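You operate a simulated robot arm through the tools that you are given. There is no shell and no other tool. Be economical: measure what you need, move in short steps, check, and stop when the job is done.

You are at the controls of a simulated two-armed robot. One attempt, no reset.

Task
Seat the loose disc on jammed machine forty, reset and close the platen.
Fine: it starts pinned and locked off; guard on, bolt free, isolator on, reset, pin out, lower.

The check looks at the end state, three seconds after you hand in, the way a careful person would. Anything else that was tipped, shoved, dropped, spilled or broken makes it a failure.

Robot
Two 7-joint arms with two-finger parallel grippers on one trunk, on a base that drives. Base frame: it is fixed to the floor where the robot stands at the start and does not move with it; the origin is under the middle of the robot, x ahead of it, y to its left, z up. Units: mm, rad, N and s.
The left shoulder is at the start at [60, 143, 959], the right one opposite. Places, roughly: disc [1250, -750, 1000]; disc (6x6x2 cm) [1300, -500, 1100]; machine forty guard [500, -200, 1100]; machine forty isolator [-200, -1000, 600]; machine forty lock bolt [-200, -1000, 700]; machine forty lock pin [300, -700, 1200]. Payload 1.57 kg a hand.
The tool frame of a hand sits at the grasp point between the pads (the TCP): z along the fingers, y along the line on which they close. The tips reach 30 mm beyond it. Largest opening 110 mm; finger width 24, thickness 12; the body of the gripper, 48 by 112 mm, starts 78 mm behind the TCP.
Orientation is that of the tool frame in the base frame, as a unit quaternion [x, y, z, w]. With the fingers straight down and closing along the base's y, the tool's x points along the base's -x, its y along +y and its z along -z.

Tools
- The arms move only by the tool servo_tool. It takes "left_plan", "right_plan" or both (then of equal length, played together; a hand with none holds still); each is a list of rows, each a list of 3 entries, a list of its own where there are three numbers: the finger opening in m, from 0 to 0.11, then the shift along the tool's x, y, z in m, then the turn, a rotation vector about the tool's x, y, z in rad. In form: [[jaw, [tx, ty, tz], [wx, wy, wz]], ...]. A call has 1 to 8 rows; each row shifts and turns the commanded pose from where the row before left it, along the tool's axes as they then stand. Each row takes 0.2 s and may step no farther than 50 mm and 0.15 rad from the row before; otherwise, or with a gripper value out of range, the whole call is refused. A pose out of reach is approached as far as the arm can. The call stops where the force on the tool passes 90 N (or 10 N more than at its start, if that is more) or the arm is blocked; 0.2 s more then pass. Each finger travels about 45 mm/s and halts on what it meets, pressing with about 43 N; the grip force reading is that of the motor and also rises with nothing between the fingers. The clock runs only during rows and for 0.2 s after the last one: add rows that do not move to give the fingers time. It gives the time, the measured TCP pose, the force on the tool (base axes), the opening and the grip force at its end, in the units of the frame above (readings bear some noise), with the torque about the TCP (base axes, N m) and any sound that the robot's microphone picked up, and new pictures: "show" is both (left out), scene, wrist or none (wrist: the cameras of the hands that moved).
- Cameras (640 x 400 px; columns grow to the right, rows downward): "scene" is now at [26.9, -56.5, 1572.7]; the picture's right is [-0.70, -0.71, 0.00], its down [-0.52, 0.51, -0.68] and it looks along [0.48, -0.48, -0.73] (base axes); focal length 253 px, centre (320, 200). "left" rides on the left gripper at [70, -16, -141] in its tool frame; the picture's right is [0.23, 0.97, 0.00], its down [-0.85, 0.20, -0.48] and it looks along [-0.47, 0.11, 0.88] (tool axes); focal length 222 px, centre (320, 200). "right" rides on the right gripper at [70, 16, -141] in its tool frame; the picture's right is [-0.23, 0.97, 0.00], its down [-0.86, -0.20, -0.48] and it looks along [-0.47, -0.11, 0.88] (tool axes); focal length 222 px, centre (320, 200). There is no depth. A picture from a camera that has moved, and an enlarged one, comes with that camera's place and axes in the base frame and with its lens.
- raise_lower(by): slides the trunk up (or, below 0, down) by that many mm; the arms and the scene camera ride with it, the base frame stays. It gives what a move gives, with no picture.
- drive_base(legs): drives the robot by 1 to 6 legs, each [ahead, left, turn to the left] in mm, mm and rad, along the robot's own axes; the way and the turn of a leg run together, so that a leg with both is an arc; at most 1500 mm and 3.142 rad a leg. The arms and the cameras ride along, it lands a little off, and it stops where it bumps. It gives what a move gives, and a new picture of the scene camera.
- turn_head(pan, tilt): turns the head with the scene camera to pan (to the left, within 1.501 rad either way) and tilt (down, from -0.506 to 1.204), counted from straight ahead of the robot. It gives what a move gives, and a new picture of the scene camera.
- zoom(camera, box): a new picture of the part [left, top, right, bottom] of that camera's present view, enlarged. The clock stands still meanwhile.
- sign_off(): hands the job in; it is judged then, once.

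Work in short steps. Places have to be worked out from the pictures, the camera data and where the tool is seen: move nearer, look again, correct. Check each grasp and each placing, and mend what went wrong. You have 120 turns and 260 pictures in all, those below and enlarged ones among them. Open the grippers and draw the arms clear of the work before you hand the job in, unless the task says otherwise; then end with one line.

The tools are called after "Request:" as a command line: name --argument value ..., lists and objects as JSON in quotes. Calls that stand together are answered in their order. servo_tool: Moves the arms, as the interface text tells. Its arguments: {"type":"object","properties":{"left_plan":{"type":"array","items":{"type":"array"}},"right_plan":{"type":"array","items":{"type":"array"}},"show":{"type":"string","enum":["both","scene","wrist","none"]}},"required":[]} The other tools are called the same way: raise_lower (by) slides the trunk up or down; drive_base (legs) drives the base; turn_head (pan, tilt) turns the head that bears the scene camera; zoom (camera, box) takes an enlarged picture of a part of a camera's view; sign_off () hands the job in.

At the start:

```text
t: 0.0
left_tool_pos: [457.4, -61.7, 1000.3]
left_orientation: [0.0, 1.0, -0.001, 0.001]
left_contact_force: [0.3, 1.0, 0.0]
left_wrist_torque: [0.0, 0.01, -0.02]
left_finger_gap: 110.0
left_grasp_force: 0.1
right_tool_pos: [358.9, -387.9, 1149.8]
right_orientation: [0.001, 1.0, 0.0, 0.0]
right_contact_force: [0.1, 0.0, -1.2]
right_wrist_torque: [0.01, -0.01, -0.03]
right_finger_gap: 110.2
right_grasp_force: 0.0
trunk travel left (down, up): [-558.0, 32.0]
robot x, y, heading: [-2.3, 0.7, 0.001]
head pan, tilt: [-0.778, 0.824]
```

scene: 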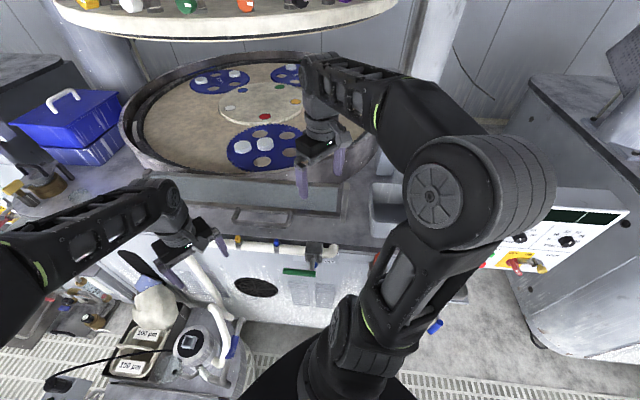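
right: 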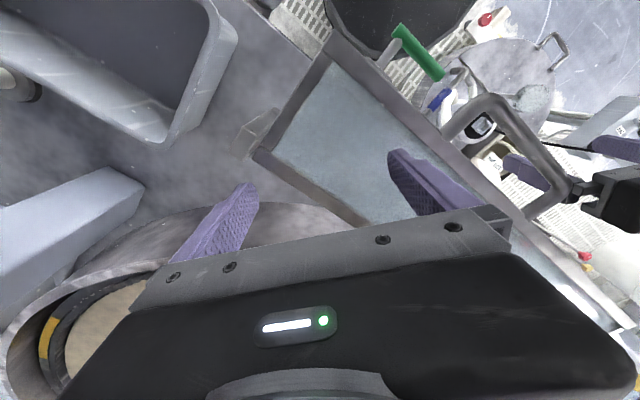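
left: 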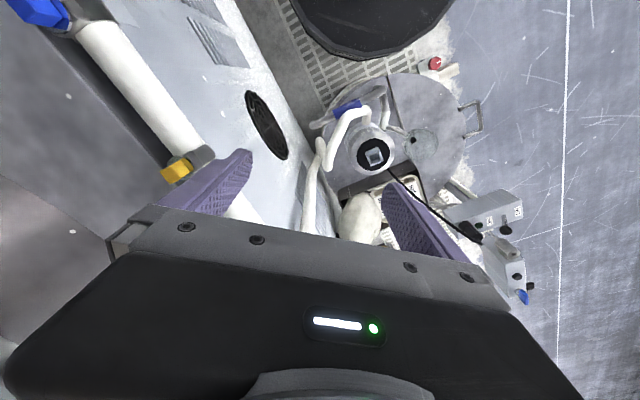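

The scene shows a lapping machine with carriers on a lower plate, the platen hanging above it, and control boxes to the right. I'll zoom in on the plate and look around with the head.

Request:
zoom --camera "scene" --box '[100, 0, 420, 200]'

Request:
zoom --camera "scene" --box '[200, 150, 640, 400]'

Request:
turn_head --pan -0.778 --tilt 0.3

Request:
turn_head --pan -1.45 --tilt 0.7

```text
2.00 times, centred on (260, 100) of scene
camera zoom: at [26.9, -56.5, 1572.7], right [-0.7, -0.71, 0.0], down [-0.52, 0.51, -0.68], along [0.48, -0.48, -0.73], focal length 506 px, centre (440, 400)
```

zoom: 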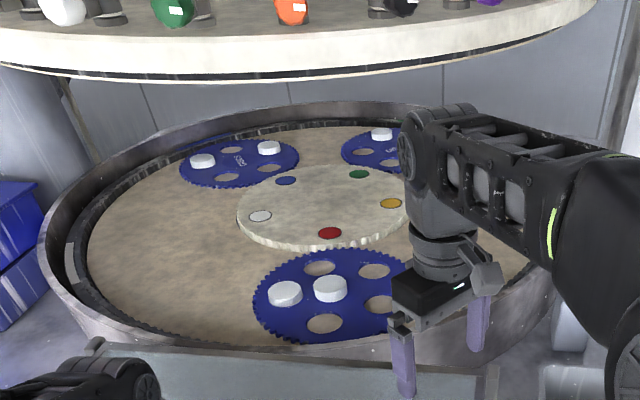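

```text
1.45 times, centred on (420, 275) of scene
camera zoom: at [26.9, -56.5, 1572.7], right [-0.7, -0.71, 0.0], down [-0.52, 0.51, -0.68], along [0.48, -0.48, -0.73], focal length 368 px, centre (174, 91)
```

zoom: 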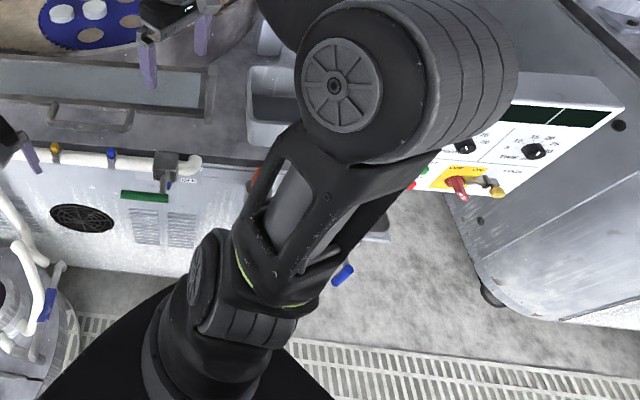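

```text
t: 0.9
left_tool_pos: [457.6, -63.8, 1000.0]
left_orientation: [0.0, 1.0, -0.001, 0.0]
left_contact_force: [0.0, -0.3, -0.7]
left_wrist_torque: [0.04, 0.02, -0.01]
left_finger_gap: 110.1
left_grasp_force: 0.0
right_tool_pos: [358.6, -387.1, 1148.8]
right_orientation: [-0.001, 1.0, 0.0, 0.0]
right_contact_force: [0.2, -1.4, 0.8]
right_wrist_torque: [0.02, 0.03, 0.0]
right_finger_gap: 109.8
right_grasp_force: 0.1
trunk travel left (down, up): [-558.0, 32.0]
robot x, y, heading: [-4.3, 1.7, -0.001]
head pan, tilt: [-0.778, 0.3]
camera scene: at [36.7, -66.3, 1618.9], right [-0.7, -0.71, 0.0], down [-0.21, 0.21, -0.95], along [0.68, -0.67, -0.3], focal length 253 px, centre (320, 200)
```

scene: 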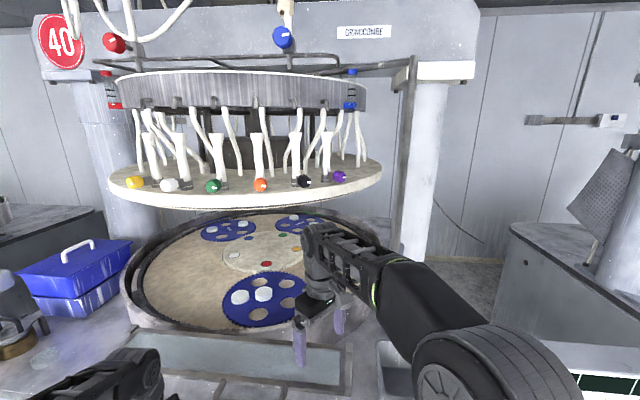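

```text
t: 2.0
left_tool_pos: [457.8, -61.7, 999.9]
left_orientation: [0.0, 1.0, 0.0, 0.0]
left_contact_force: [0.6, 0.1, -1.5]
left_wrist_torque: [0.0, 0.03, 0.0]
left_finger_gap: 109.8
left_grasp_force: 0.0
right_tool_pos: [358.7, -386.7, 1148.5]
right_orientation: [0.0, 1.0, 0.001, 0.0]
right_contact_force: [-0.5, -0.2, 0.4]
right_wrist_torque: [-0.03, 0.01, 0.0]
right_finger_gap: 110.2
right_grasp_force: 0.0
trunk travel left (down, up): [-558.0, 32.0]
robot x, y, heading: [3.0, -2.9, -0.003]
head pan, tilt: [-1.45, 0.7]
camera scene: at [-19.5, -85.0, 1582.9], right [-0.99, -0.12, 0.0], down [-0.08, 0.64, -0.77], along [0.09, -0.76, -0.64], focal length 253 px, centre (320, 200)
```

scene: 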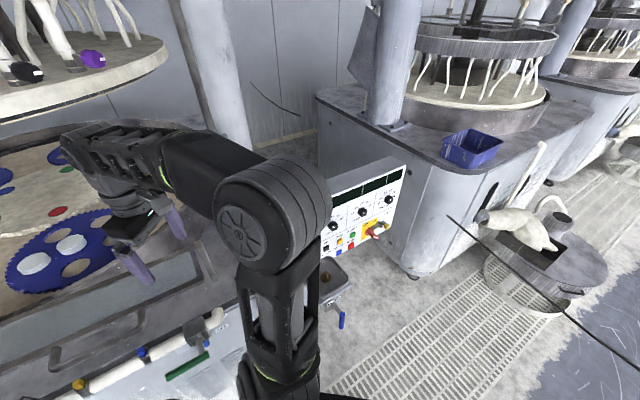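

Machine 40 is the one ahead; the control panel sits to its right. I'll look left for the loose disc and zoom on the parts.

Request:
zoom --camera "scene" --box '[260, 140, 440, 340]'

Request:
turn_head --pan -0.3 --tilt 0.55

Request:
zoom --camera "scene" --box '[160, 80, 480, 280]'

Request:
zoom --camera "scene" --box '[400, 50, 640, 200]'

```text
2.00 times, centred on (350, 240) of scene
camera zoom: at [-19.5, -85.0, 1582.9], right [-0.99, -0.12, 0.0], down [-0.08, 0.64, -0.77], along [0.09, -0.76, -0.64], focal length 506 px, centre (260, 120)
```

zoom: 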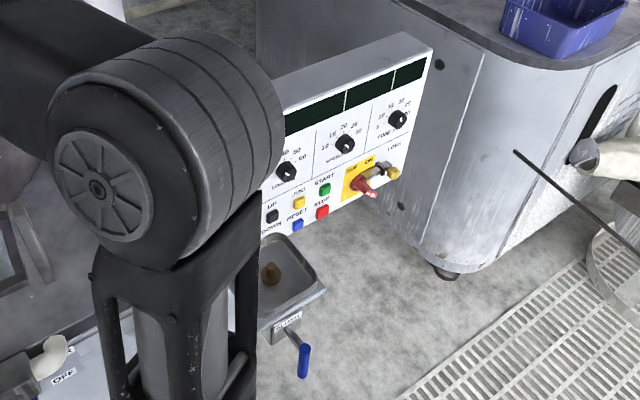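

```text
t: 3.4
left_tool_pos: [456.6, -63.5, 1000.7]
left_orientation: [0.0, 1.0, 0.0, 0.0]
left_contact_force: [-0.8, 0.3, -0.1]
left_wrist_torque: [-0.03, 0.0, 0.01]
left_finger_gap: 109.8
left_grasp_force: 0.0
right_tool_pos: [358.3, -387.2, 1150.4]
right_orientation: [0.0, 1.0, 0.0, 0.0]
right_contact_force: [-0.9, -0.1, -1.2]
right_wrist_torque: [-0.04, 0.02, -0.01]
right_finger_gap: 109.9
right_grasp_force: 0.1
trunk travel left (down, up): [-558.0, 32.0]
robot x, y, heading: [-2.6, -4.4, 0.002]
head pan, tilt: [-0.3, 0.55]
camera scene: at [56.0, -27.3, 1596.0], right [-0.3, -0.96, 0.0], down [-0.5, 0.15, -0.85], along [0.81, -0.25, -0.52], focal length 253 px, centre (320, 200)
```

scene: 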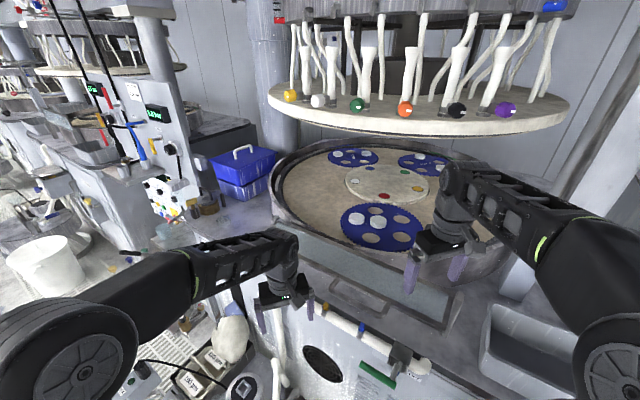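

```text
2.00 times, centred on (320, 180) of scene
camera zoom: at [56.0, -27.3, 1596.0], right [-0.3, -0.96, 0.0], down [-0.5, 0.15, -0.85], along [0.81, -0.25, -0.52], focal length 506 px, centre (320, 240)
```

zoom: 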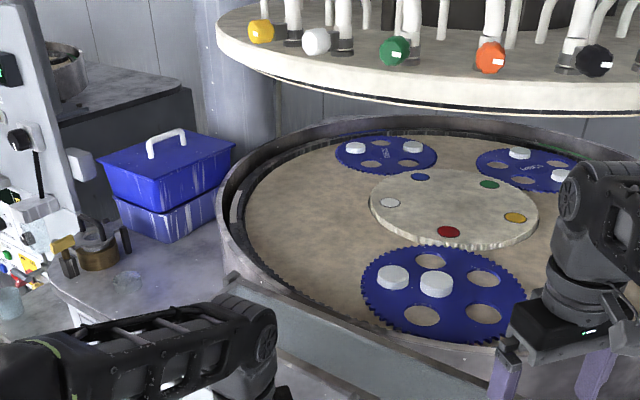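

```text
2.67 times, centred on (520, 125) of scene
camera zoom: at [56.0, -27.3, 1596.0], right [-0.3, -0.96, 0.0], down [-0.5, 0.15, -0.85], along [0.81, -0.25, -0.52], focal length 674 px, centre (-213, 400)
```

zoom: 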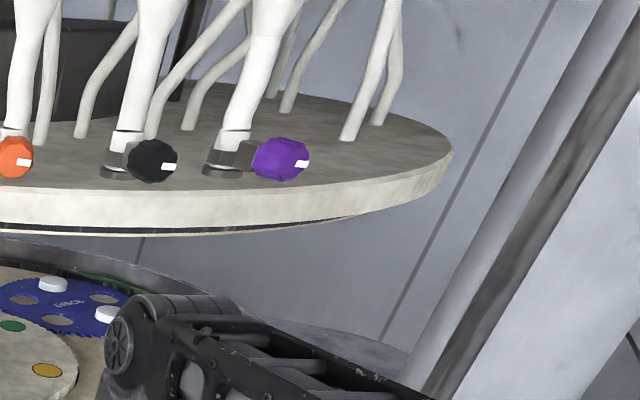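

The listed disc places match the back-left carrier as seen. I'll enlarge each carrier to find out which disc is unseated.

Request:
zoom --camera "scene" --box '[310, 140, 390, 190]'

Request:
zoom --camera "scene" --box '[320, 190, 440, 265]'

Request:
zoom --camera "scene" --box '[390, 140, 470, 190]'

Request:
zoom --camera "scene" --box '[300, 230, 540, 400]'

```text
8.00 times, centred on (350, 165) of scene
camera zoom: at [56.0, -27.3, 1596.0], right [-0.3, -0.96, 0.0], down [-0.5, 0.15, -0.85], along [0.81, -0.25, -0.52], focal length 2022 px, centre (80, 480)
```

zoom: 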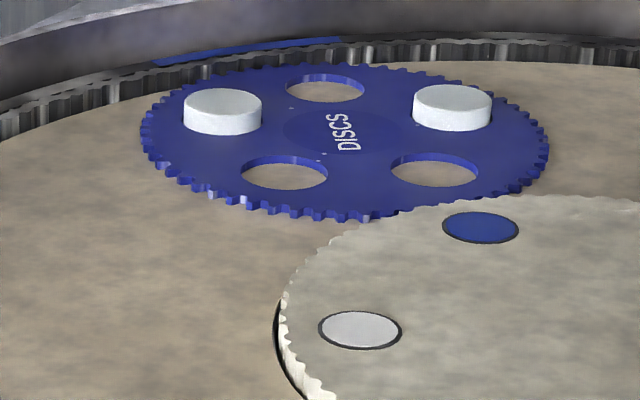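

```text
5.33 times, centred on (380, 228) of scene
camera zoom: at [56.0, -27.3, 1596.0], right [-0.3, -0.96, 0.0], down [-0.5, 0.15, -0.85], along [0.81, -0.25, -0.52], focal length 1348 px, centre (0, 53)
```

zoom: 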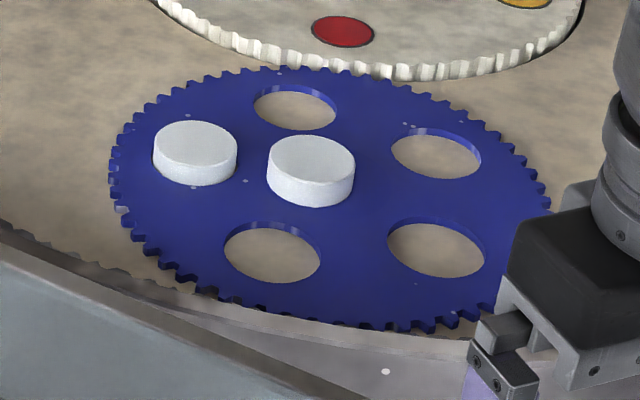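

```text
8.00 times, centred on (430, 165) of scene
camera zoom: at [56.0, -27.3, 1596.0], right [-0.3, -0.96, 0.0], down [-0.5, 0.15, -0.85], along [0.81, -0.25, -0.52], focal length 2022 px, centre (-560, 480)
```

zoom: 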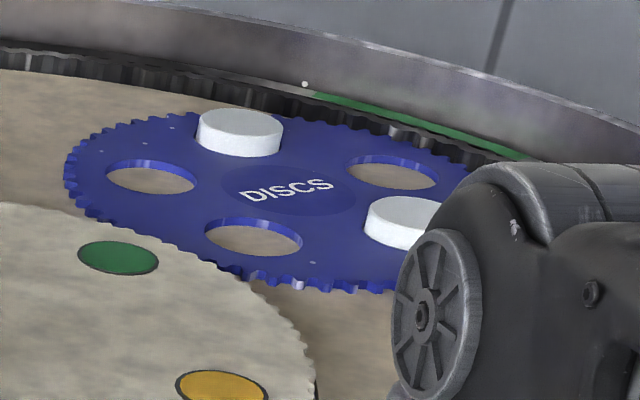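

```text
2.35 times, centred on (420, 315) of scene
camera zoom: at [56.0, -27.3, 1596.0], right [-0.3, -0.96, 0.0], down [-0.5, 0.15, -0.85], along [0.81, -0.25, -0.52], focal length 595 px, centre (85, -71)
```

zoom: 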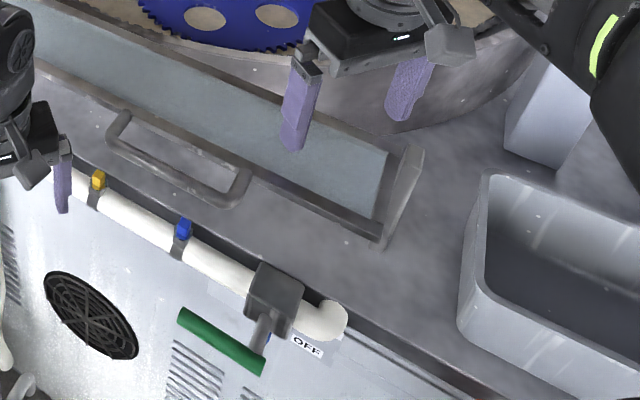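

The loose disc lies on the centre web of the front carrier, near [690, -440], and the other hole discs are seated. The machine faces about -45°, so I'll lift and retract the hands, then turn to face it.

Request:
servo_tool --left_plan '[[0.11, [0, 0, -0.05], [0, 0, 0]], [0.11, [0, 0, -0.05], [0, 0, 0]], [0.11, [0.02, 0, -0.045], [0, 0, 0]], [0.11, [0.04, 0.02, -0.02], [0, 0, 0]], [0.11, [0.04, 0.02, 0], [0, 0, 0]]]' --right_plan '[[0.11, [0.03, 0, -0.03], [0, 0, 0]], [0.11, [0.04, 0, -0.02], [0, 0, 0]], [0.11, [0.045, 0, 0], [0, 0, 0]], [0.11, [0.04, 0, 0], [0, 0, 0]], [0.11, [0, 0, 0], [0, 0, 0]]]' --show "none"

Request:
turn_head --pan -1.1 --tilt 0.5

```text
t: 4.6
left_tool_pos: [365.1, -20.9, 1147.0]
left_orientation: [0.0, 1.0, 0.0, -0.001]
left_contact_force: [0.0, -0.1, 0.2]
left_wrist_torque: [-0.01, -0.01, 0.02]
left_finger_gap: 109.9
left_grasp_force: 0.1
left hand out of reach, approached as far as the arm can: row 3
right_tool_pos: [256.2, -385.1, 1151.2]
right_orientation: [-0.001, 1.0, 0.0, 0.0]
right_contact_force: [1.5, 0.6, 0.1]
right_wrist_torque: [0.0, 0.04, 0.0]
right_finger_gap: 110.0
right_grasp_force: 0.1
right hand out of reach, approached as far as the arm can: row 1, 2, 4
trunk travel left (down, up): [-558.0, 32.0]
robot x, y, heading: [-0.0, 1.5, -0.006]
head pan, tilt: [-0.3, 0.55]
```

```text
t: 5.7
left_tool_pos: [365.9, -22.0, 1145.2]
left_orientation: [0.0, 1.0, 0.0, 0.0]
left_contact_force: [0.0, -0.6, 0.1]
left_wrist_torque: [0.01, 0.02, -0.01]
left_finger_gap: 110.0
left_grasp_force: 0.0
right_tool_pos: [256.8, -385.5, 1149.1]
right_orientation: [0.0, 1.0, 0.0, 0.0]
right_contact_force: [-0.2, 0.3, -0.4]
right_wrist_torque: [0.02, -0.01, 0.01]
right_finger_gap: 110.2
right_grasp_force: 0.0
trunk travel left (down, up): [-558.0, 32.0]
robot x, y, heading: [4.0, 5.9, -0.001]
head pan, tilt: [-1.1, 0.499]
camera scene: at [11.5, -81.7, 1600.6], right [-0.89, -0.45, 0.0], down [-0.22, 0.43, -0.88], along [0.4, -0.78, -0.48], focal length 253 px, centre (320, 200)
```

scene: 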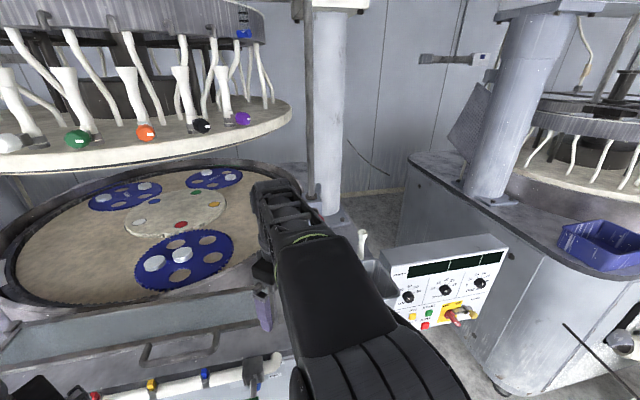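

The right column and control panel are now partly visible. Zooming for the lock pin and panel labels.

Request:
zoom --camera "scene" --box '[260, 160, 400, 260]'

Request:
zoom --camera "scene" --box '[370, 230, 520, 340]'

Request:
drive_base --legs '[[-50, 0, -0.75]]'

```text
4.00 times, centred on (330, 210) of scene
camera zoom: at [11.5, -81.7, 1600.6], right [-0.89, -0.45, 0.0], down [-0.22, 0.43, -0.88], along [0.4, -0.78, -0.48], focal length 1011 px, centre (280, 160)
```

zoom: 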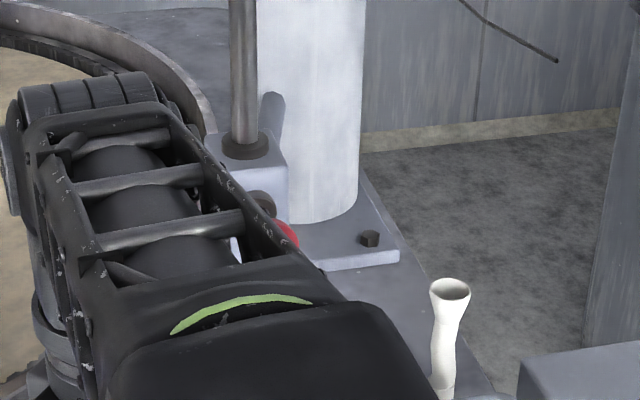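

```text
3.64 times, centred on (445, 285) of scene
camera zoom: at [11.5, -81.7, 1600.6], right [-0.89, -0.45, 0.0], down [-0.22, 0.43, -0.88], along [0.4, -0.78, -0.48], focal length 919 px, centre (-134, -109)
```

zoom: 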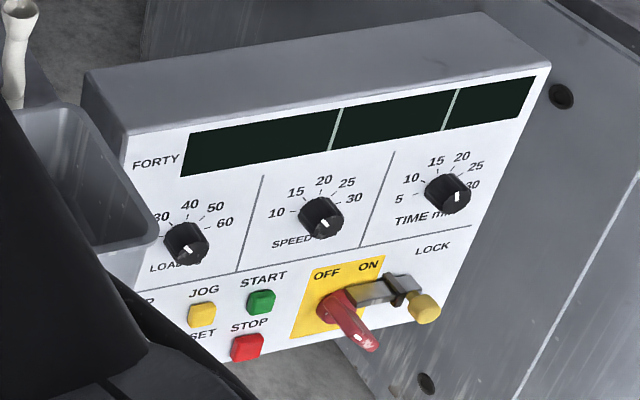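

```text
t: 8.1
left_tool_pos: [207.3, -247.2, 1146.7]
left_orientation: [0.367, 0.93, 0.0, 0.0]
left_contact_force: [0.0, 0.4, -0.2]
left_wrist_torque: [0.0, 0.01, -0.03]
left_finger_gap: 109.9
left_grasp_force: 0.1
right_tool_pos: [-122.3, -438.9, 1150.1]
right_orientation: [0.367, 0.93, 0.0, 0.0]
right_contact_force: [0.2, 0.1, 0.3]
right_wrist_torque: [-0.01, 0.0, 0.01]
right_finger_gap: 110.2
right_grasp_force: 0.0
trunk travel left (down, up): [-558.0, 32.0]
robot x, y, heading: [-49.5, 16.0, -0.753]
head pan, tilt: [-1.1, 0.499]
camera scene: at [-92.7, -49.6, 1600.6], right [-0.96, 0.28, 0.0], down [0.13, 0.46, -0.88], along [-0.24, -0.84, -0.48], focal length 253 px, centre (320, 200)
```

scene: 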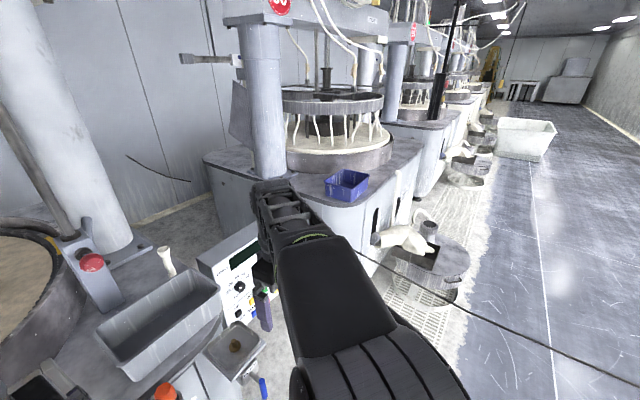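

The pin has a red head in the block at the right column's foot. Next I'll look straight at the machine.

Request:
turn_head --pan -0.1 --tilt 0.75

Request:
turn_head --pan -0.6 --tilt 0.75

```text
t: 9.4
left_tool_pos: [206.7, -247.6, 1146.9]
left_orientation: [0.367, 0.93, 0.0, 0.001]
left_contact_force: [-0.4, -1.0, 0.1]
left_wrist_torque: [-0.03, 0.0, -0.03]
left_finger_gap: 109.8
left_grasp_force: 0.1
right_tool_pos: [-120.0, -438.9, 1149.2]
right_orientation: [0.367, 0.93, 0.0, 0.0]
right_contact_force: [0.2, 0.3, -0.2]
right_wrist_torque: [0.02, 0.0, 0.0]
right_finger_gap: 110.1
right_grasp_force: 0.1
trunk travel left (down, up): [-558.0, 32.0]
robot x, y, heading: [-47.0, 19.1, -0.754]
head pan, tilt: [-0.099, 0.75]
camera scene: at [-12.7, -24.6, 1578.6], right [-0.75, -0.66, 0.0], down [-0.45, 0.51, -0.73], along [0.48, -0.55, -0.68], focal length 253 px, centre (320, 200)
```

scene: 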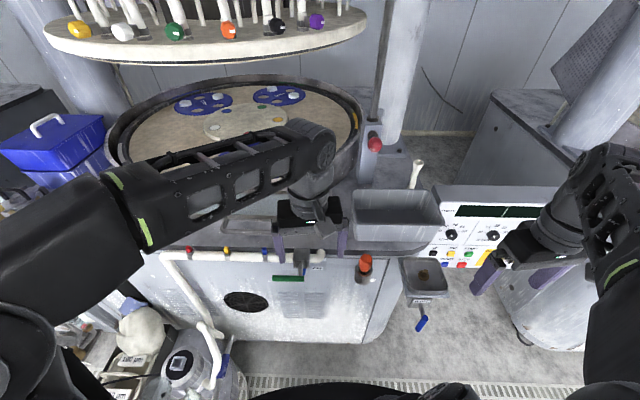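

```text
t: 10.3
left_tool_pos: [206.2, -246.5, 1147.1]
left_orientation: [0.367, 0.93, 0.0, 0.0]
left_contact_force: [-0.2, 0.3, -0.3]
left_wrist_torque: [0.01, 0.0, 0.01]
left_finger_gap: 109.9
left_grasp_force: 0.1
right_tool_pos: [-119.8, -438.7, 1148.6]
right_orientation: [0.367, 0.93, 0.001, 0.0]
right_contact_force: [0.4, 0.0, 0.0]
right_wrist_torque: [-0.03, -0.02, 0.04]
right_finger_gap: 110.2
right_grasp_force: 0.0
trunk travel left (down, up): [-558.0, 32.0]
robot x, y, heading: [-43.7, 16.2, -0.751]
head pan, tilt: [-0.6, 0.75]
camera scene: at [-49.2, -43.1, 1578.6], right [-0.98, -0.22, 0.0], down [-0.15, 0.67, -0.73], along [0.16, -0.71, -0.68], focal length 253 px, centre (320, 200)
```

scene: 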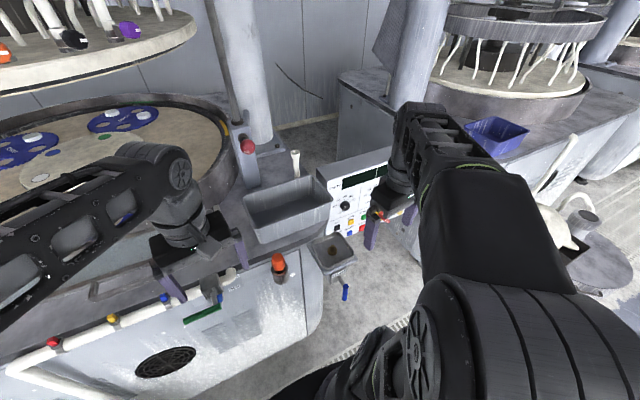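

Disc is about 830 mm ahead and 225 mm left of the robot axis. I'll pull the right hand back near the body so that it clears the tray and tube, then drive in toward the machine.

Request:
servo_tool --right_plan '[[0.11, [0.04, 0.02, 0], [0, 0, 0]], [0.11, [0.04, 0.02, 0], [0, 0, 0]], [0.11, [0.04, 0.02, 0], [0, 0, 0]], [0.11, [0.03, 0.02, 0], [0, 0, 0]], [0.11, [0, 0, 0], [0, 0, 0]]]' --left_plan '[[0.11, [0, 0.03, -0.02], [0, 0, 0]], [0.11, [0, 0.03, -0.02], [0, 0, 0]], [0.11, [0, 0.03, 0], [0, 0, 0]], [0.11, [0, 0.03, 0], [0, 0, 0]], [0.11, [0, 0, 0], [0, 0, 0]]]' --show "none"

Request:
drive_base --legs '[[200, 60, -0.06]]'

Request:
turn_head --pan 0.2 --tilt 0.85

```text
t: 11.5
left_tool_pos: [254.1, -196.4, 1152.9]
left_orientation: [0.368, 0.93, 0.001, 0.0]
left_contact_force: [0.3, -0.1, 0.6]
left_wrist_torque: [0.0, 0.03, 0.01]
left_finger_gap: 109.9
left_grasp_force: 0.1
left hand out of reach, approached as far as the arm can: row 1, 2
right_tool_pos: [-164.5, -354.9, 1116.3]
right_orientation: [0.367, 0.93, 0.001, 0.001]
right_contact_force: [-0.4, -0.3, 0.4]
right_wrist_torque: [-0.01, -0.01, 0.02]
right_finger_gap: 109.9
right_grasp_force: 0.0
right hand out of reach, approached as far as the arm can: row 1, 2, 3, 4
trunk travel left (down, up): [-558.0, 32.0]
robot x, y, heading: [-44.4, 18.7, -0.753]
head pan, tilt: [-0.6, 0.75]
```

```text
t: 13.1
left_tool_pos: [394.9, -285.1, 1152.5]
left_orientation: [0.369, 0.929, 0.0, 0.0]
left_contact_force: [0.2, 0.1, -0.2]
left_wrist_torque: [0.02, 0.05, 0.03]
left_finger_gap: 110.2
left_grasp_force: 0.0
right_tool_pos: [-25.1, -442.2, 1116.4]
right_orientation: [0.37, 0.929, 0.0, 0.0]
right_contact_force: [-0.6, -0.6, 0.4]
right_wrist_torque: [0.0, 0.05, 0.01]
right_finger_gap: 110.1
right_grasp_force: 0.1
trunk travel left (down, up): [-558.0, 32.0]
robot x, y, heading: [99.8, -69.8, -0.759]
head pan, tilt: [-0.6, 0.75]
camera scene: at [92.7, -131.3, 1578.6], right [-0.98, -0.21, 0.0], down [-0.14, 0.67, -0.73], along [0.15, -0.71, -0.68], focal length 253 px, centre (320, 200)
```

scene: 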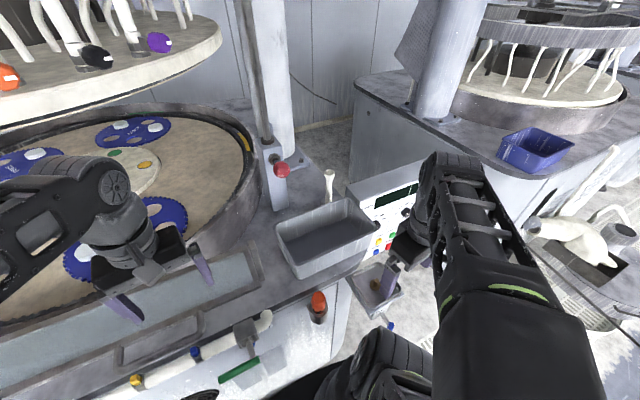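

```text
t: 14.2
left_tool_pos: [393.5, -287.4, 1153.9]
left_orientation: [0.371, 0.929, 0.0, 0.001]
left_contact_force: [0.8, 0.8, 0.5]
left_wrist_torque: [0.01, -0.02, -0.02]
left_finger_gap: 109.8
left_grasp_force: 0.1
right_tool_pos: [-25.6, -442.5, 1115.3]
right_orientation: [0.37, 0.929, 0.0, 0.0]
right_contact_force: [0.3, 0.1, 0.2]
right_wrist_torque: [0.03, 0.0, 0.0]
right_finger_gap: 110.0
right_grasp_force: 0.0
trunk travel left (down, up): [-558.0, 32.0]
robot x, y, heading: [98.7, -73.9, -0.761]
head pan, tilt: [0.201, 0.85]
camera scene: at [141.0, -92.5, 1570.6], right [-0.53, -0.85, 0.0], down [-0.64, 0.4, -0.66], along [0.56, -0.35, -0.75], focal length 253 px, centre (320, 200)
```

scene: 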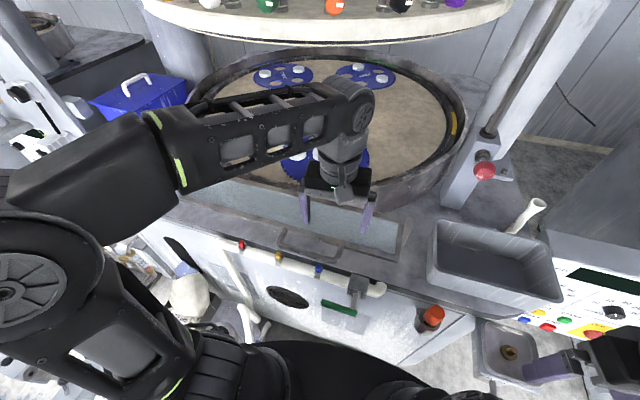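

The drive fell short (about 165 of 200 mm), possibly a bump. I'll look straight down to see.

Request:
turn_head --pan 0.3 --tilt 1.2

Request:
turn_head --pan -0.3 --tilt 1.2

```text
t: 15.1
left_tool_pos: [395.0, -285.9, 1154.6]
left_orientation: [0.369, 0.93, 0.0, 0.001]
left_contact_force: [-0.7, 1.1, -0.3]
left_wrist_torque: [-0.02, 0.0, 0.01]
left_finger_gap: 109.9
left_grasp_force: 0.0
right_tool_pos: [-26.5, -440.7, 1116.0]
right_orientation: [0.37, 0.929, 0.0, 0.0]
right_contact_force: [-0.7, 0.1, 1.6]
right_wrist_torque: [0.0, 0.02, 0.01]
right_finger_gap: 110.1
right_grasp_force: 0.1
trunk travel left (down, up): [-558.0, 32.0]
robot x, y, heading: [97.9, -67.0, -0.756]
head pan, tilt: [0.3, 1.201]
camera scene: at [124.9, -74.8, 1546.9], right [-0.44, -0.9, 0.0], down [-0.84, 0.41, -0.36], along [0.33, -0.16, -0.93], focal length 253 px, centre (320, 200)
```

scene: 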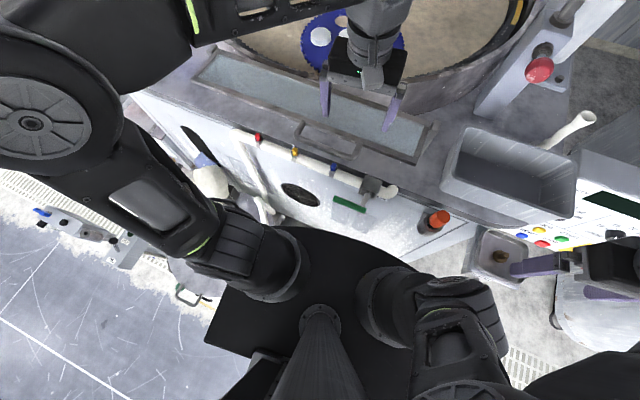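

```text
t: 16.1
left_tool_pos: [394.6, -286.2, 1153.2]
left_orientation: [0.37, 0.929, 0.0, 0.0]
left_contact_force: [0.0, 0.7, 0.3]
left_wrist_torque: [-0.01, 0.02, -0.01]
left_finger_gap: 109.9
left_grasp_force: 0.0
right_tool_pos: [-25.8, -442.1, 1116.3]
right_orientation: [0.369, 0.929, 0.0, -0.001]
right_contact_force: [-0.7, -0.6, -0.7]
right_wrist_torque: [-0.01, -0.02, 0.01]
right_finger_gap: 110.0
right_grasp_force: 0.0
trunk travel left (down, up): [-558.0, 32.0]
robot x, y, heading: [95.7, -68.5, -0.756]
head pan, tilt: [-0.3, 1.201]
camera scene: at [102.3, -98.6, 1546.9], right [-0.87, -0.49, 0.0], down [-0.46, 0.81, -0.36], along [0.18, -0.32, -0.93], focal length 253 px, centre (320, 200)
```

scene: 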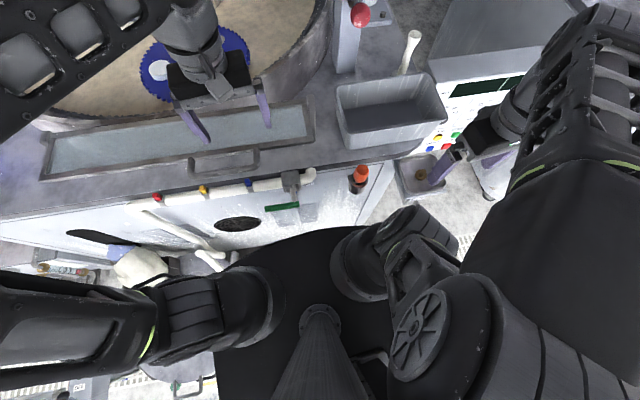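

The hand poses are unaffected, but the base may be touching something. I'll try a small step with a turn towards the machine's normal (about -0.89) to learn what limits the base.

Request:
drive_base --legs '[[0, 0, -0.13]]'

Request:
drive_base --legs '[[40, 0, 0]]'

```text
t: 17.1
left_tool_pos: [363.6, -322.5, 1152.5]
left_orientation: [0.429, 0.903, 0.0, 0.0]
left_contact_force: [-0.7, -0.8, 0.9]
left_wrist_torque: [-0.03, 0.01, 0.02]
left_finger_gap: 110.1
left_grasp_force: 0.1
right_tool_pos: [-71.9, -422.2, 1115.2]
right_orientation: [0.428, 0.904, 0.0, 0.0]
right_contact_force: [-0.5, -0.1, -0.3]
right_wrist_torque: [0.0, 0.03, -0.04]
right_finger_gap: 109.9
right_grasp_force: 0.0
trunk travel left (down, up): [-558.0, 32.0]
robot x, y, heading: [98.3, -71.2, -0.885]
head pan, tilt: [-0.3, 1.201]
camera scene: at [98.2, -99.0, 1546.9], right [-0.93, -0.38, 0.0], down [-0.35, 0.86, -0.36], along [0.14, -0.34, -0.93], focal length 253 px, centre (320, 200)
```

scene: 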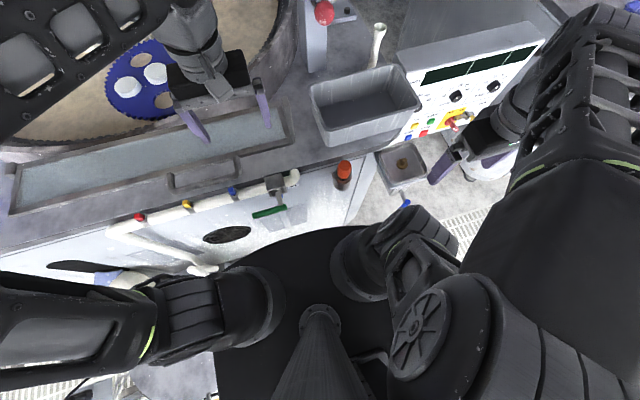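

```text
t: 17.9
left_tool_pos: [387.2, -354.9, 1153.0]
left_orientation: [0.425, 0.905, 0.0, -0.001]
left_contact_force: [1.2, -0.3, 0.2]
left_wrist_torque: [0.05, 0.01, 0.05]
left_finger_gap: 110.2
left_grasp_force: 0.1
right_tool_pos: [-49.1, -460.1, 1115.3]
right_orientation: [0.425, 0.905, 0.0, -0.001]
right_contact_force: [-0.4, -0.4, -0.8]
right_wrist_torque: [0.06, 0.03, -0.02]
right_finger_gap: 110.2
right_grasp_force: 0.2
trunk travel left (down, up): [-558.0, 32.0]
robot x, y, heading: [118.0, -100.4, -0.879]
head pan, tilt: [-0.3, 1.201]
camera scene: at [119.3, -135.2, 1546.8], right [-0.92, -0.38, 0.0], down [-0.36, 0.86, -0.36], along [0.14, -0.33, -0.93], focal length 253 px, centre (320, 200)
```

scene: 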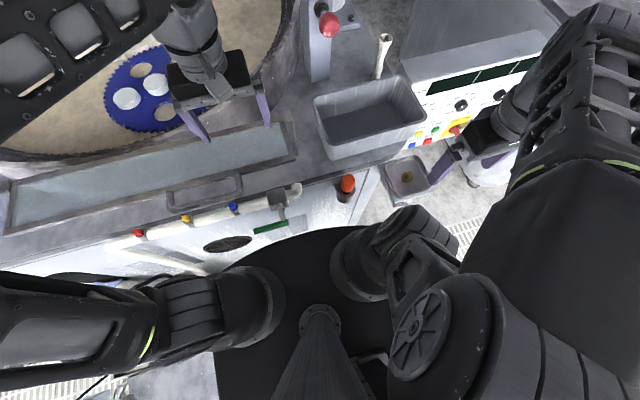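

Driving forward works after all. I'll inch another 60 ahead and 30 left, watching for the bump.

Request:
drive_base --legs '[[50, 30, 0]]'

Request:
turn_head --pan 0.6 --tilt 1.2

```text
t: 18.8
left_tool_pos: [395.3, -355.2, 1152.8]
left_orientation: [0.416, 0.909, 0.0, 0.0]
left_contact_force: [-0.2, 0.2, -0.1]
left_wrist_torque: [0.03, -0.02, -0.03]
left_finger_gap: 110.3
left_grasp_force: 0.0
right_tool_pos: [-38.2, -467.3, 1116.3]
right_orientation: [0.417, 0.909, -0.001, -0.002]
right_contact_force: [-0.2, 0.0, 0.3]
right_wrist_torque: [-0.04, 0.04, 0.03]
right_finger_gap: 109.9
right_grasp_force: 0.0
trunk travel left (down, up): [-558.0, 32.0]
robot x, y, heading: [119.3, -106.6, -0.862]
head pan, tilt: [-0.3, 1.201]
stopped in leg 1: the robot was blocked; the commanded pose is now the measured one
camera scene: at [124.0, -139.4, 1546.8], right [-0.92, -0.4, 0.0], down [-0.37, 0.85, -0.36], along [0.14, -0.33, -0.93], focal length 253 px, centre (320, 200)
```

scene: 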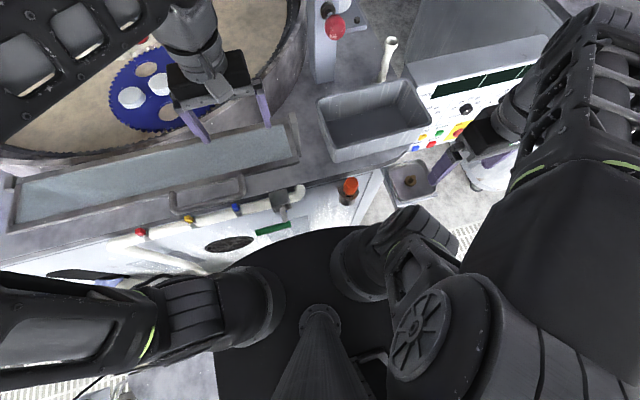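

```text
t: 20.0
left_tool_pos: [395.3, -354.1, 1153.7]
left_orientation: [0.417, 0.909, 0.0, 0.0]
left_contact_force: [0.2, 0.6, -0.8]
left_wrist_torque: [0.01, 0.0, 0.02]
left_finger_gap: 110.2
left_grasp_force: 0.0
right_tool_pos: [-39.6, -467.2, 1116.5]
right_orientation: [0.417, 0.909, 0.0, 0.001]
right_contact_force: [0.5, 0.2, 0.9]
right_wrist_torque: [0.0, 0.01, 0.03]
right_finger_gap: 110.2
right_grasp_force: 0.1
trunk travel left (down, up): [-558.0, 32.0]
robot x, y, heading: [116.5, -107.7, -0.861]
head pan, tilt: [0.6, 1.201]
camera scene: at [154.8, -101.6, 1546.9], right [-0.26, -0.97, 0.0], down [-0.9, 0.24, -0.36], along [0.35, -0.09, -0.93], focal length 253 px, centre (320, 200)
```

scene: 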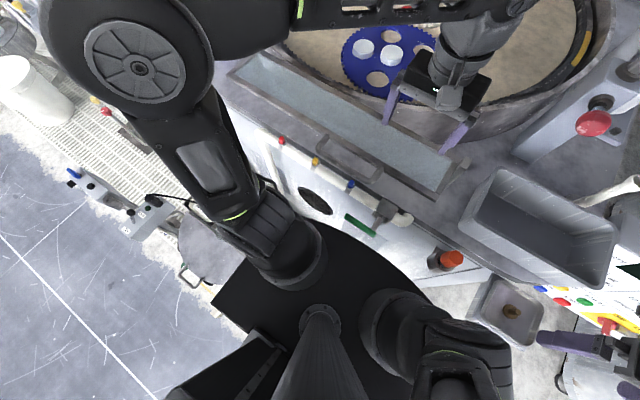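

Blocked at the front. I'll back off 10 mm to relieve contact, then bring the left hand toward a spot above the loose disc with a forward tool pitch for extra reach.

Request:
drive_base --legs '[[-10, 0, 0]]'

Request:
servo_tool --left_plan '[[0.11, [-0.035, 0.028, 0], [0, 0, 0]], [0.11, [-0.035, 0.028, 0], [0, 0, 0]], [0.11, [-0.035, 0.028, 0], [0, 0, 0]], [0.11, [-0.035, 0.028, 0], [0, 0, 0]]]'

```text
t: 20.7
left_tool_pos: [388.1, -346.9, 1154.9]
left_orientation: [0.416, 0.909, 0.0, 0.0]
left_contact_force: [-0.4, 0.7, 0.0]
left_wrist_torque: [-0.04, -0.06, 0.01]
left_finger_gap: 109.8
left_grasp_force: 0.0
right_tool_pos: [-46.3, -459.0, 1115.9]
right_orientation: [0.417, 0.909, 0.001, 0.0]
right_contact_force: [0.0, 1.2, 0.3]
right_wrist_torque: [-0.02, -0.04, 0.04]
right_finger_gap: 110.1
right_grasp_force: 0.0
trunk travel left (down, up): [-558.0, 32.0]
robot x, y, heading: [113.6, -100.8, -0.861]
head pan, tilt: [0.6, 1.201]
camera scene: at [147.6, -93.0, 1546.9], right [-0.26, -0.97, 0.0], down [-0.9, 0.24, -0.36], along [0.35, -0.09, -0.93], focal length 253 px, centre (320, 200)
```

scene: 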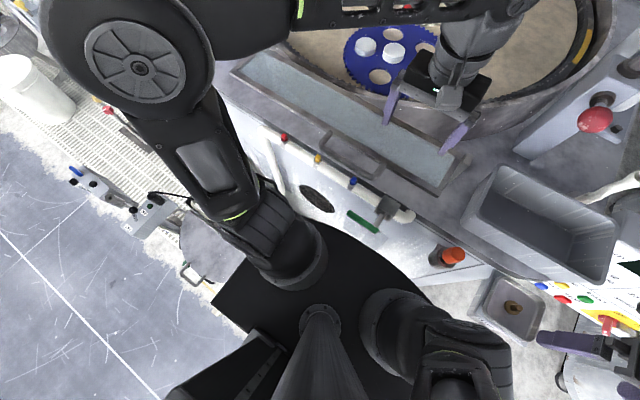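

```text
t: 21.7
left_tool_pos: [511.0, -368.8, 1152.0]
left_orientation: [0.417, 0.909, 0.0, 0.001]
left_contact_force: [-0.5, -0.6, 0.0]
left_wrist_torque: [-0.01, -0.01, 0.04]
left_finger_gap: 110.1
left_grasp_force: 0.1
left hand out of reach, approached as far as the arm can: row 3, 4
right_tool_pos: [-46.9, -458.9, 1116.5]
right_orientation: [0.417, 0.909, 0.0, -0.001]
right_contact_force: [-0.7, -0.2, 0.4]
right_wrist_torque: [-0.01, 0.01, -0.02]
right_finger_gap: 109.8
right_grasp_force: 0.1
trunk travel left (down, up): [-558.0, 32.0]
robot x, y, heading: [112.5, -102.7, -0.862]
head pan, tilt: [0.6, 1.201]
camera scene: at [148.5, -93.5, 1546.9], right [-0.26, -0.97, 0.0], down [-0.9, 0.24, -0.36], along [0.35, -0.09, -0.93], focal length 253 px, centre (320, 200)
camera left: at [453.1, -325.0, 1293.8], right [0.59, 0.81, 0.0], down [0.71, -0.52, 0.48], along [0.39, -0.28, -0.88], focal length 222 px, centre (320, 200)
```

scene: 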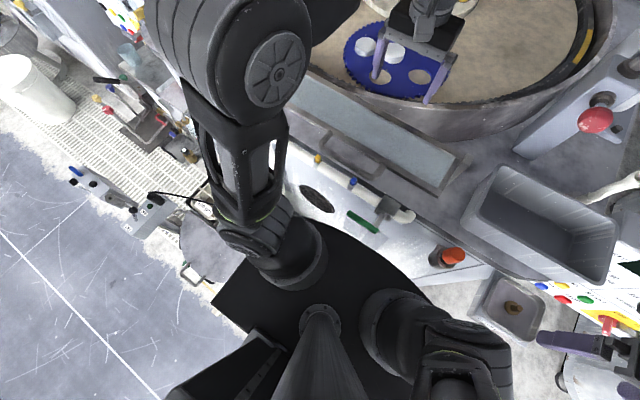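
left: 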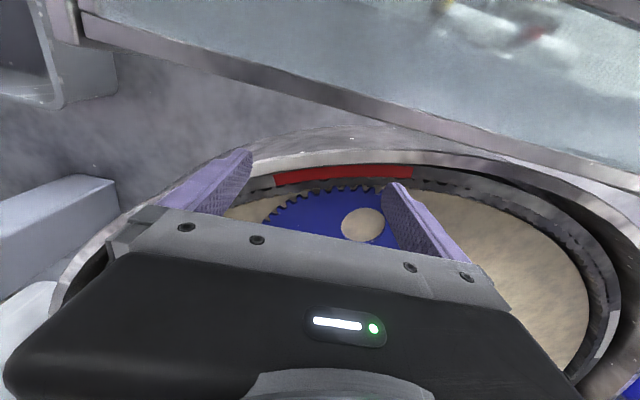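

At this height the arm runs out of reach, so getting closer matters. I'll try moving straight ahead again without the leftward part.

Request:
drive_base --legs '[[60, 0, 0]]'

Request:
raise_lower --by 32

```text
t: 22.7
left_tool_pos: [517.7, -382.7, 1148.6]
left_orientation: [0.421, 0.907, 0.003, -0.001]
left_contact_force: [0.1, -0.4, 0.0]
left_wrist_torque: [0.02, -0.01, -0.03]
left_finger_gap: 109.9
left_grasp_force: 0.0
right_tool_pos: [-33.7, -475.2, 1117.6]
right_orientation: [0.415, 0.91, 0.0, 0.002]
right_contact_force: [-0.1, -0.1, -0.4]
right_wrist_torque: [-0.01, -0.03, 0.03]
right_finger_gap: 110.0
right_grasp_force: 0.0
trunk travel left (down, up): [-558.0, 32.0]
robot x, y, heading: [126.1, -123.4, -0.855]
head pan, tilt: [0.6, 1.201]
stopped in leg 1: the robot was blocked; the commanded pose is now the measured one
camera scene: at [158.9, -108.2, 1547.3], right [-0.25, -0.97, 0.0], down [-0.9, 0.23, -0.37], along [0.35, -0.09, -0.93], focal length 253 px, centre (320, 200)
```

scene: 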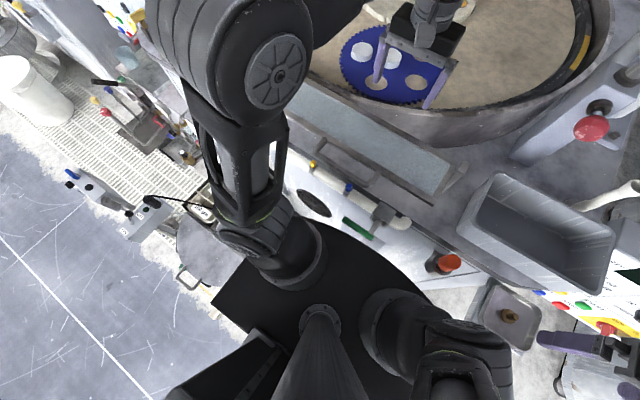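

```text
t: 23.4
left_tool_pos: [504.6, -362.3, 1152.4]
left_orientation: [0.42, 0.906, 0.029, -0.036]
left_contact_force: [-0.7, 0.2, -0.1]
left_wrist_torque: [-0.03, -0.01, 0.01]
left_finger_gap: 109.9
left_grasp_force: 0.0
right_tool_pos: [-33.3, -474.5, 1147.5]
right_orientation: [0.415, 0.91, -0.002, 0.001]
right_contact_force: [0.3, 0.7, -0.9]
right_wrist_torque: [-0.03, -0.02, 0.02]
right_finger_gap: 110.0
right_grasp_force: 0.0
trunk travel left (down, up): [-590.0, 0.0]
robot x, y, heading: [129.6, -118.3, -0.857]
head pan, tilt: [0.6, 1.201]
```

The base is at its limit against the front, so reach must come from pitching the tool forward. The neighbouring disc sits directly left of the loose one, so I'll yaw the left hand about 0.6 rad left as well, to keep the fingers off it.

Request:
servo_tool --left_plan '[[0.11, [0, 0, 0], [0, 0, -0.15]], [0.11, [0, 0, 0], [0, 0, -0.15]], [0.11, [0, 0, 0], [0, 0, -0.15]], [0.11, [0, 0, 0], [0, 0, -0.15]], [0.11, [0, 0, 0], [0, -0.15, 0]], [0.11, [0, 0, 0], [0, -0.15, 0]], [0.11, [0, 0, 0], [0, -0.15, 0]], [0.11, [0, 0, 0], [0, -0.15, 0]]]'

Request:
turn_head --pan 0.25 --tilt 0.8

```text
t: 25.2
left_tool_pos: [522.3, -386.6, 1179.4]
left_orientation: [0.129, 0.947, -0.036, 0.291]
left_contact_force: [-0.5, 0.5, -0.1]
left_wrist_torque: [0.01, 0.0, -0.02]
left_finger_gap: 110.1
left_grasp_force: 0.1
right_tool_pos: [-29.2, -478.6, 1148.3]
right_orientation: [0.416, 0.909, -0.001, -0.002]
right_contact_force: [0.1, -0.6, -0.1]
right_wrist_torque: [0.03, 0.06, 0.01]
right_finger_gap: 110.0
right_grasp_force: 0.1
trunk travel left (down, up): [-590.0, 0.0]
robot x, y, heading: [129.9, -119.2, -0.857]
head pan, tilt: [0.6, 1.201]
camera scene: at [163.9, -113.3, 1578.9], right [-0.25, -0.97, 0.0], down [-0.9, 0.24, -0.36], along [0.35, -0.09, -0.93], focal length 253 px, centre (320, 200)
camera left: at [385.0, -365.2, 1257.8], right [0.08, 0.99, -0.12], down [0.47, 0.07, 0.88], along [0.88, -0.13, -0.46], focal length 222 px, centre (320, 200)
```

scene: 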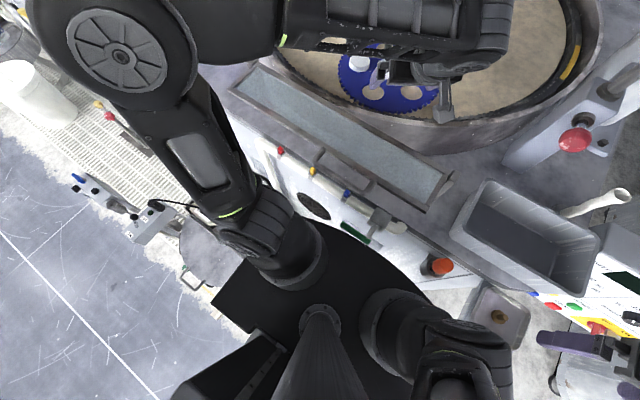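
left: 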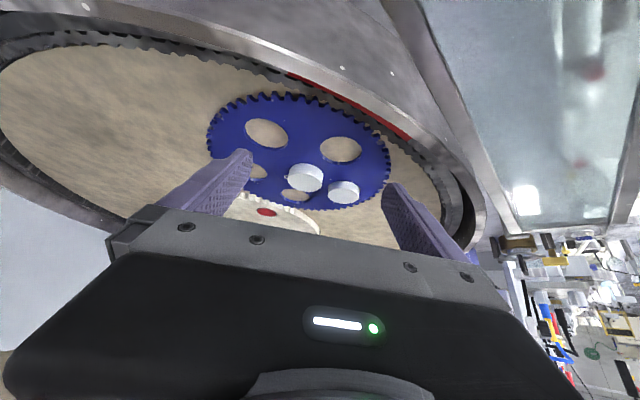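

```text
t: 26.1
left_tool_pos: [520.8, -384.1, 1179.5]
left_orientation: [0.129, 0.947, -0.036, 0.291]
left_contact_force: [-0.4, -0.3, 0.0]
left_wrist_torque: [-0.04, 0.04, -0.01]
left_finger_gap: 109.8
left_grasp_force: 0.1
right_tool_pos: [-30.7, -478.1, 1148.1]
right_orientation: [0.415, 0.91, -0.001, 0.001]
right_contact_force: [-0.5, 0.3, 0.2]
right_wrist_torque: [0.02, -0.02, -0.01]
right_finger_gap: 110.2
right_grasp_force: 0.1
trunk travel left (down, up): [-590.0, 0.0]
robot x, y, heading: [129.5, -125.3, -0.859]
head pan, tilt: [0.25, 0.799]
camera scene: at [175.0, -144.2, 1606.3], right [-0.57, -0.82, 0.0], down [-0.59, 0.41, -0.7], along [0.57, -0.4, -0.72], focal length 253 px, centre (320, 200)
```

scene: 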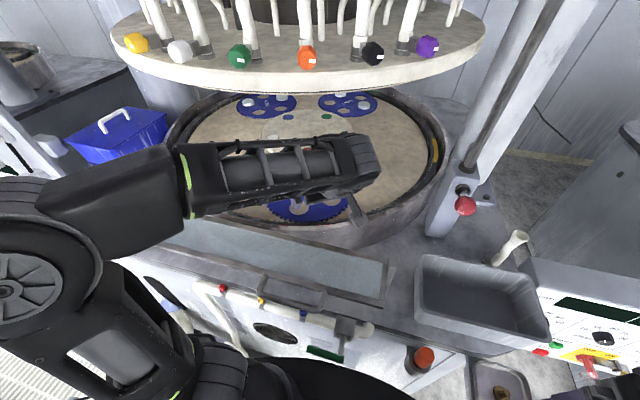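

The left camera places the loose disc near [670, -434, top 1075] and its seated neighbour at az ~57° from it. I'll swing the hand to point about az -75° so that the fingers close clear of the neighbour.

Request:
servo_tool --left_plan '[[0.085, [0, 0, 0], [0.084, 0, 0.124]], [0.085, [0, 0, 0], [0.084, 0, 0.124]], [0.085, [0, 0, 0], [0.084, 0, 0.124]], [0.085, [0, 0, 0], [0.084, 0, 0.124]], [0.085, [0, 0, 0], [0.084, 0, 0.124]], [0.085, [0, 0, 0], [0.084, 0, 0.124]], [0.085, [0, 0, 0], [0.084, 0, 0.124]], [0.085, [0, 0, 0], [0, 0, 0]]]'

```text
t: 27.9
left_tool_pos: [520.0, -387.0, 1178.4]
left_orientation: [0.586, 0.756, -0.177, 0.231]
left_contact_force: [0.4, -0.3, -0.8]
left_wrist_torque: [-0.03, -0.02, 0.0]
left_finger_gap: 85.1
left_grasp_force: 0.0
right_tool_pos: [-30.2, -477.7, 1148.7]
right_orientation: [0.416, 0.91, -0.001, 0.001]
right_contact_force: [0.7, -0.4, -0.4]
right_wrist_torque: [-0.02, 0.02, 0.03]
right_finger_gap: 110.0
right_grasp_force: 0.1
trunk travel left (down, up): [-590.0, 0.0]
robot x, y, heading: [128.2, -121.6, -0.855]
head pan, tilt: [0.25, 0.799]
camera scene: at [174.7, -144.3, 1606.4], right [-0.57, -0.82, 0.0], down [-0.59, 0.41, -0.7], along [0.57, -0.4, -0.72], focal length 253 px, centre (320, 200)
camera left: at [470.4, -257.4, 1258.8], right [0.9, 0.43, -0.12], down [0.3, -0.38, 0.87], along [0.33, -0.82, -0.47], focal length 222 px, centre (320, 200)
```

scene: 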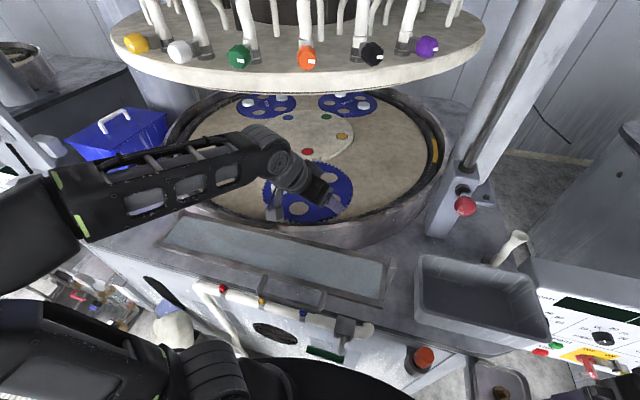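
left: 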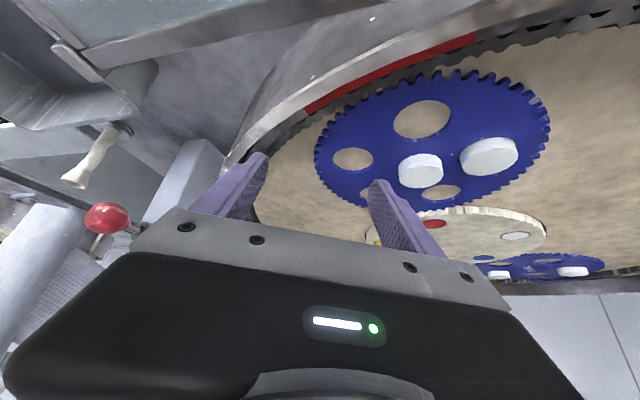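

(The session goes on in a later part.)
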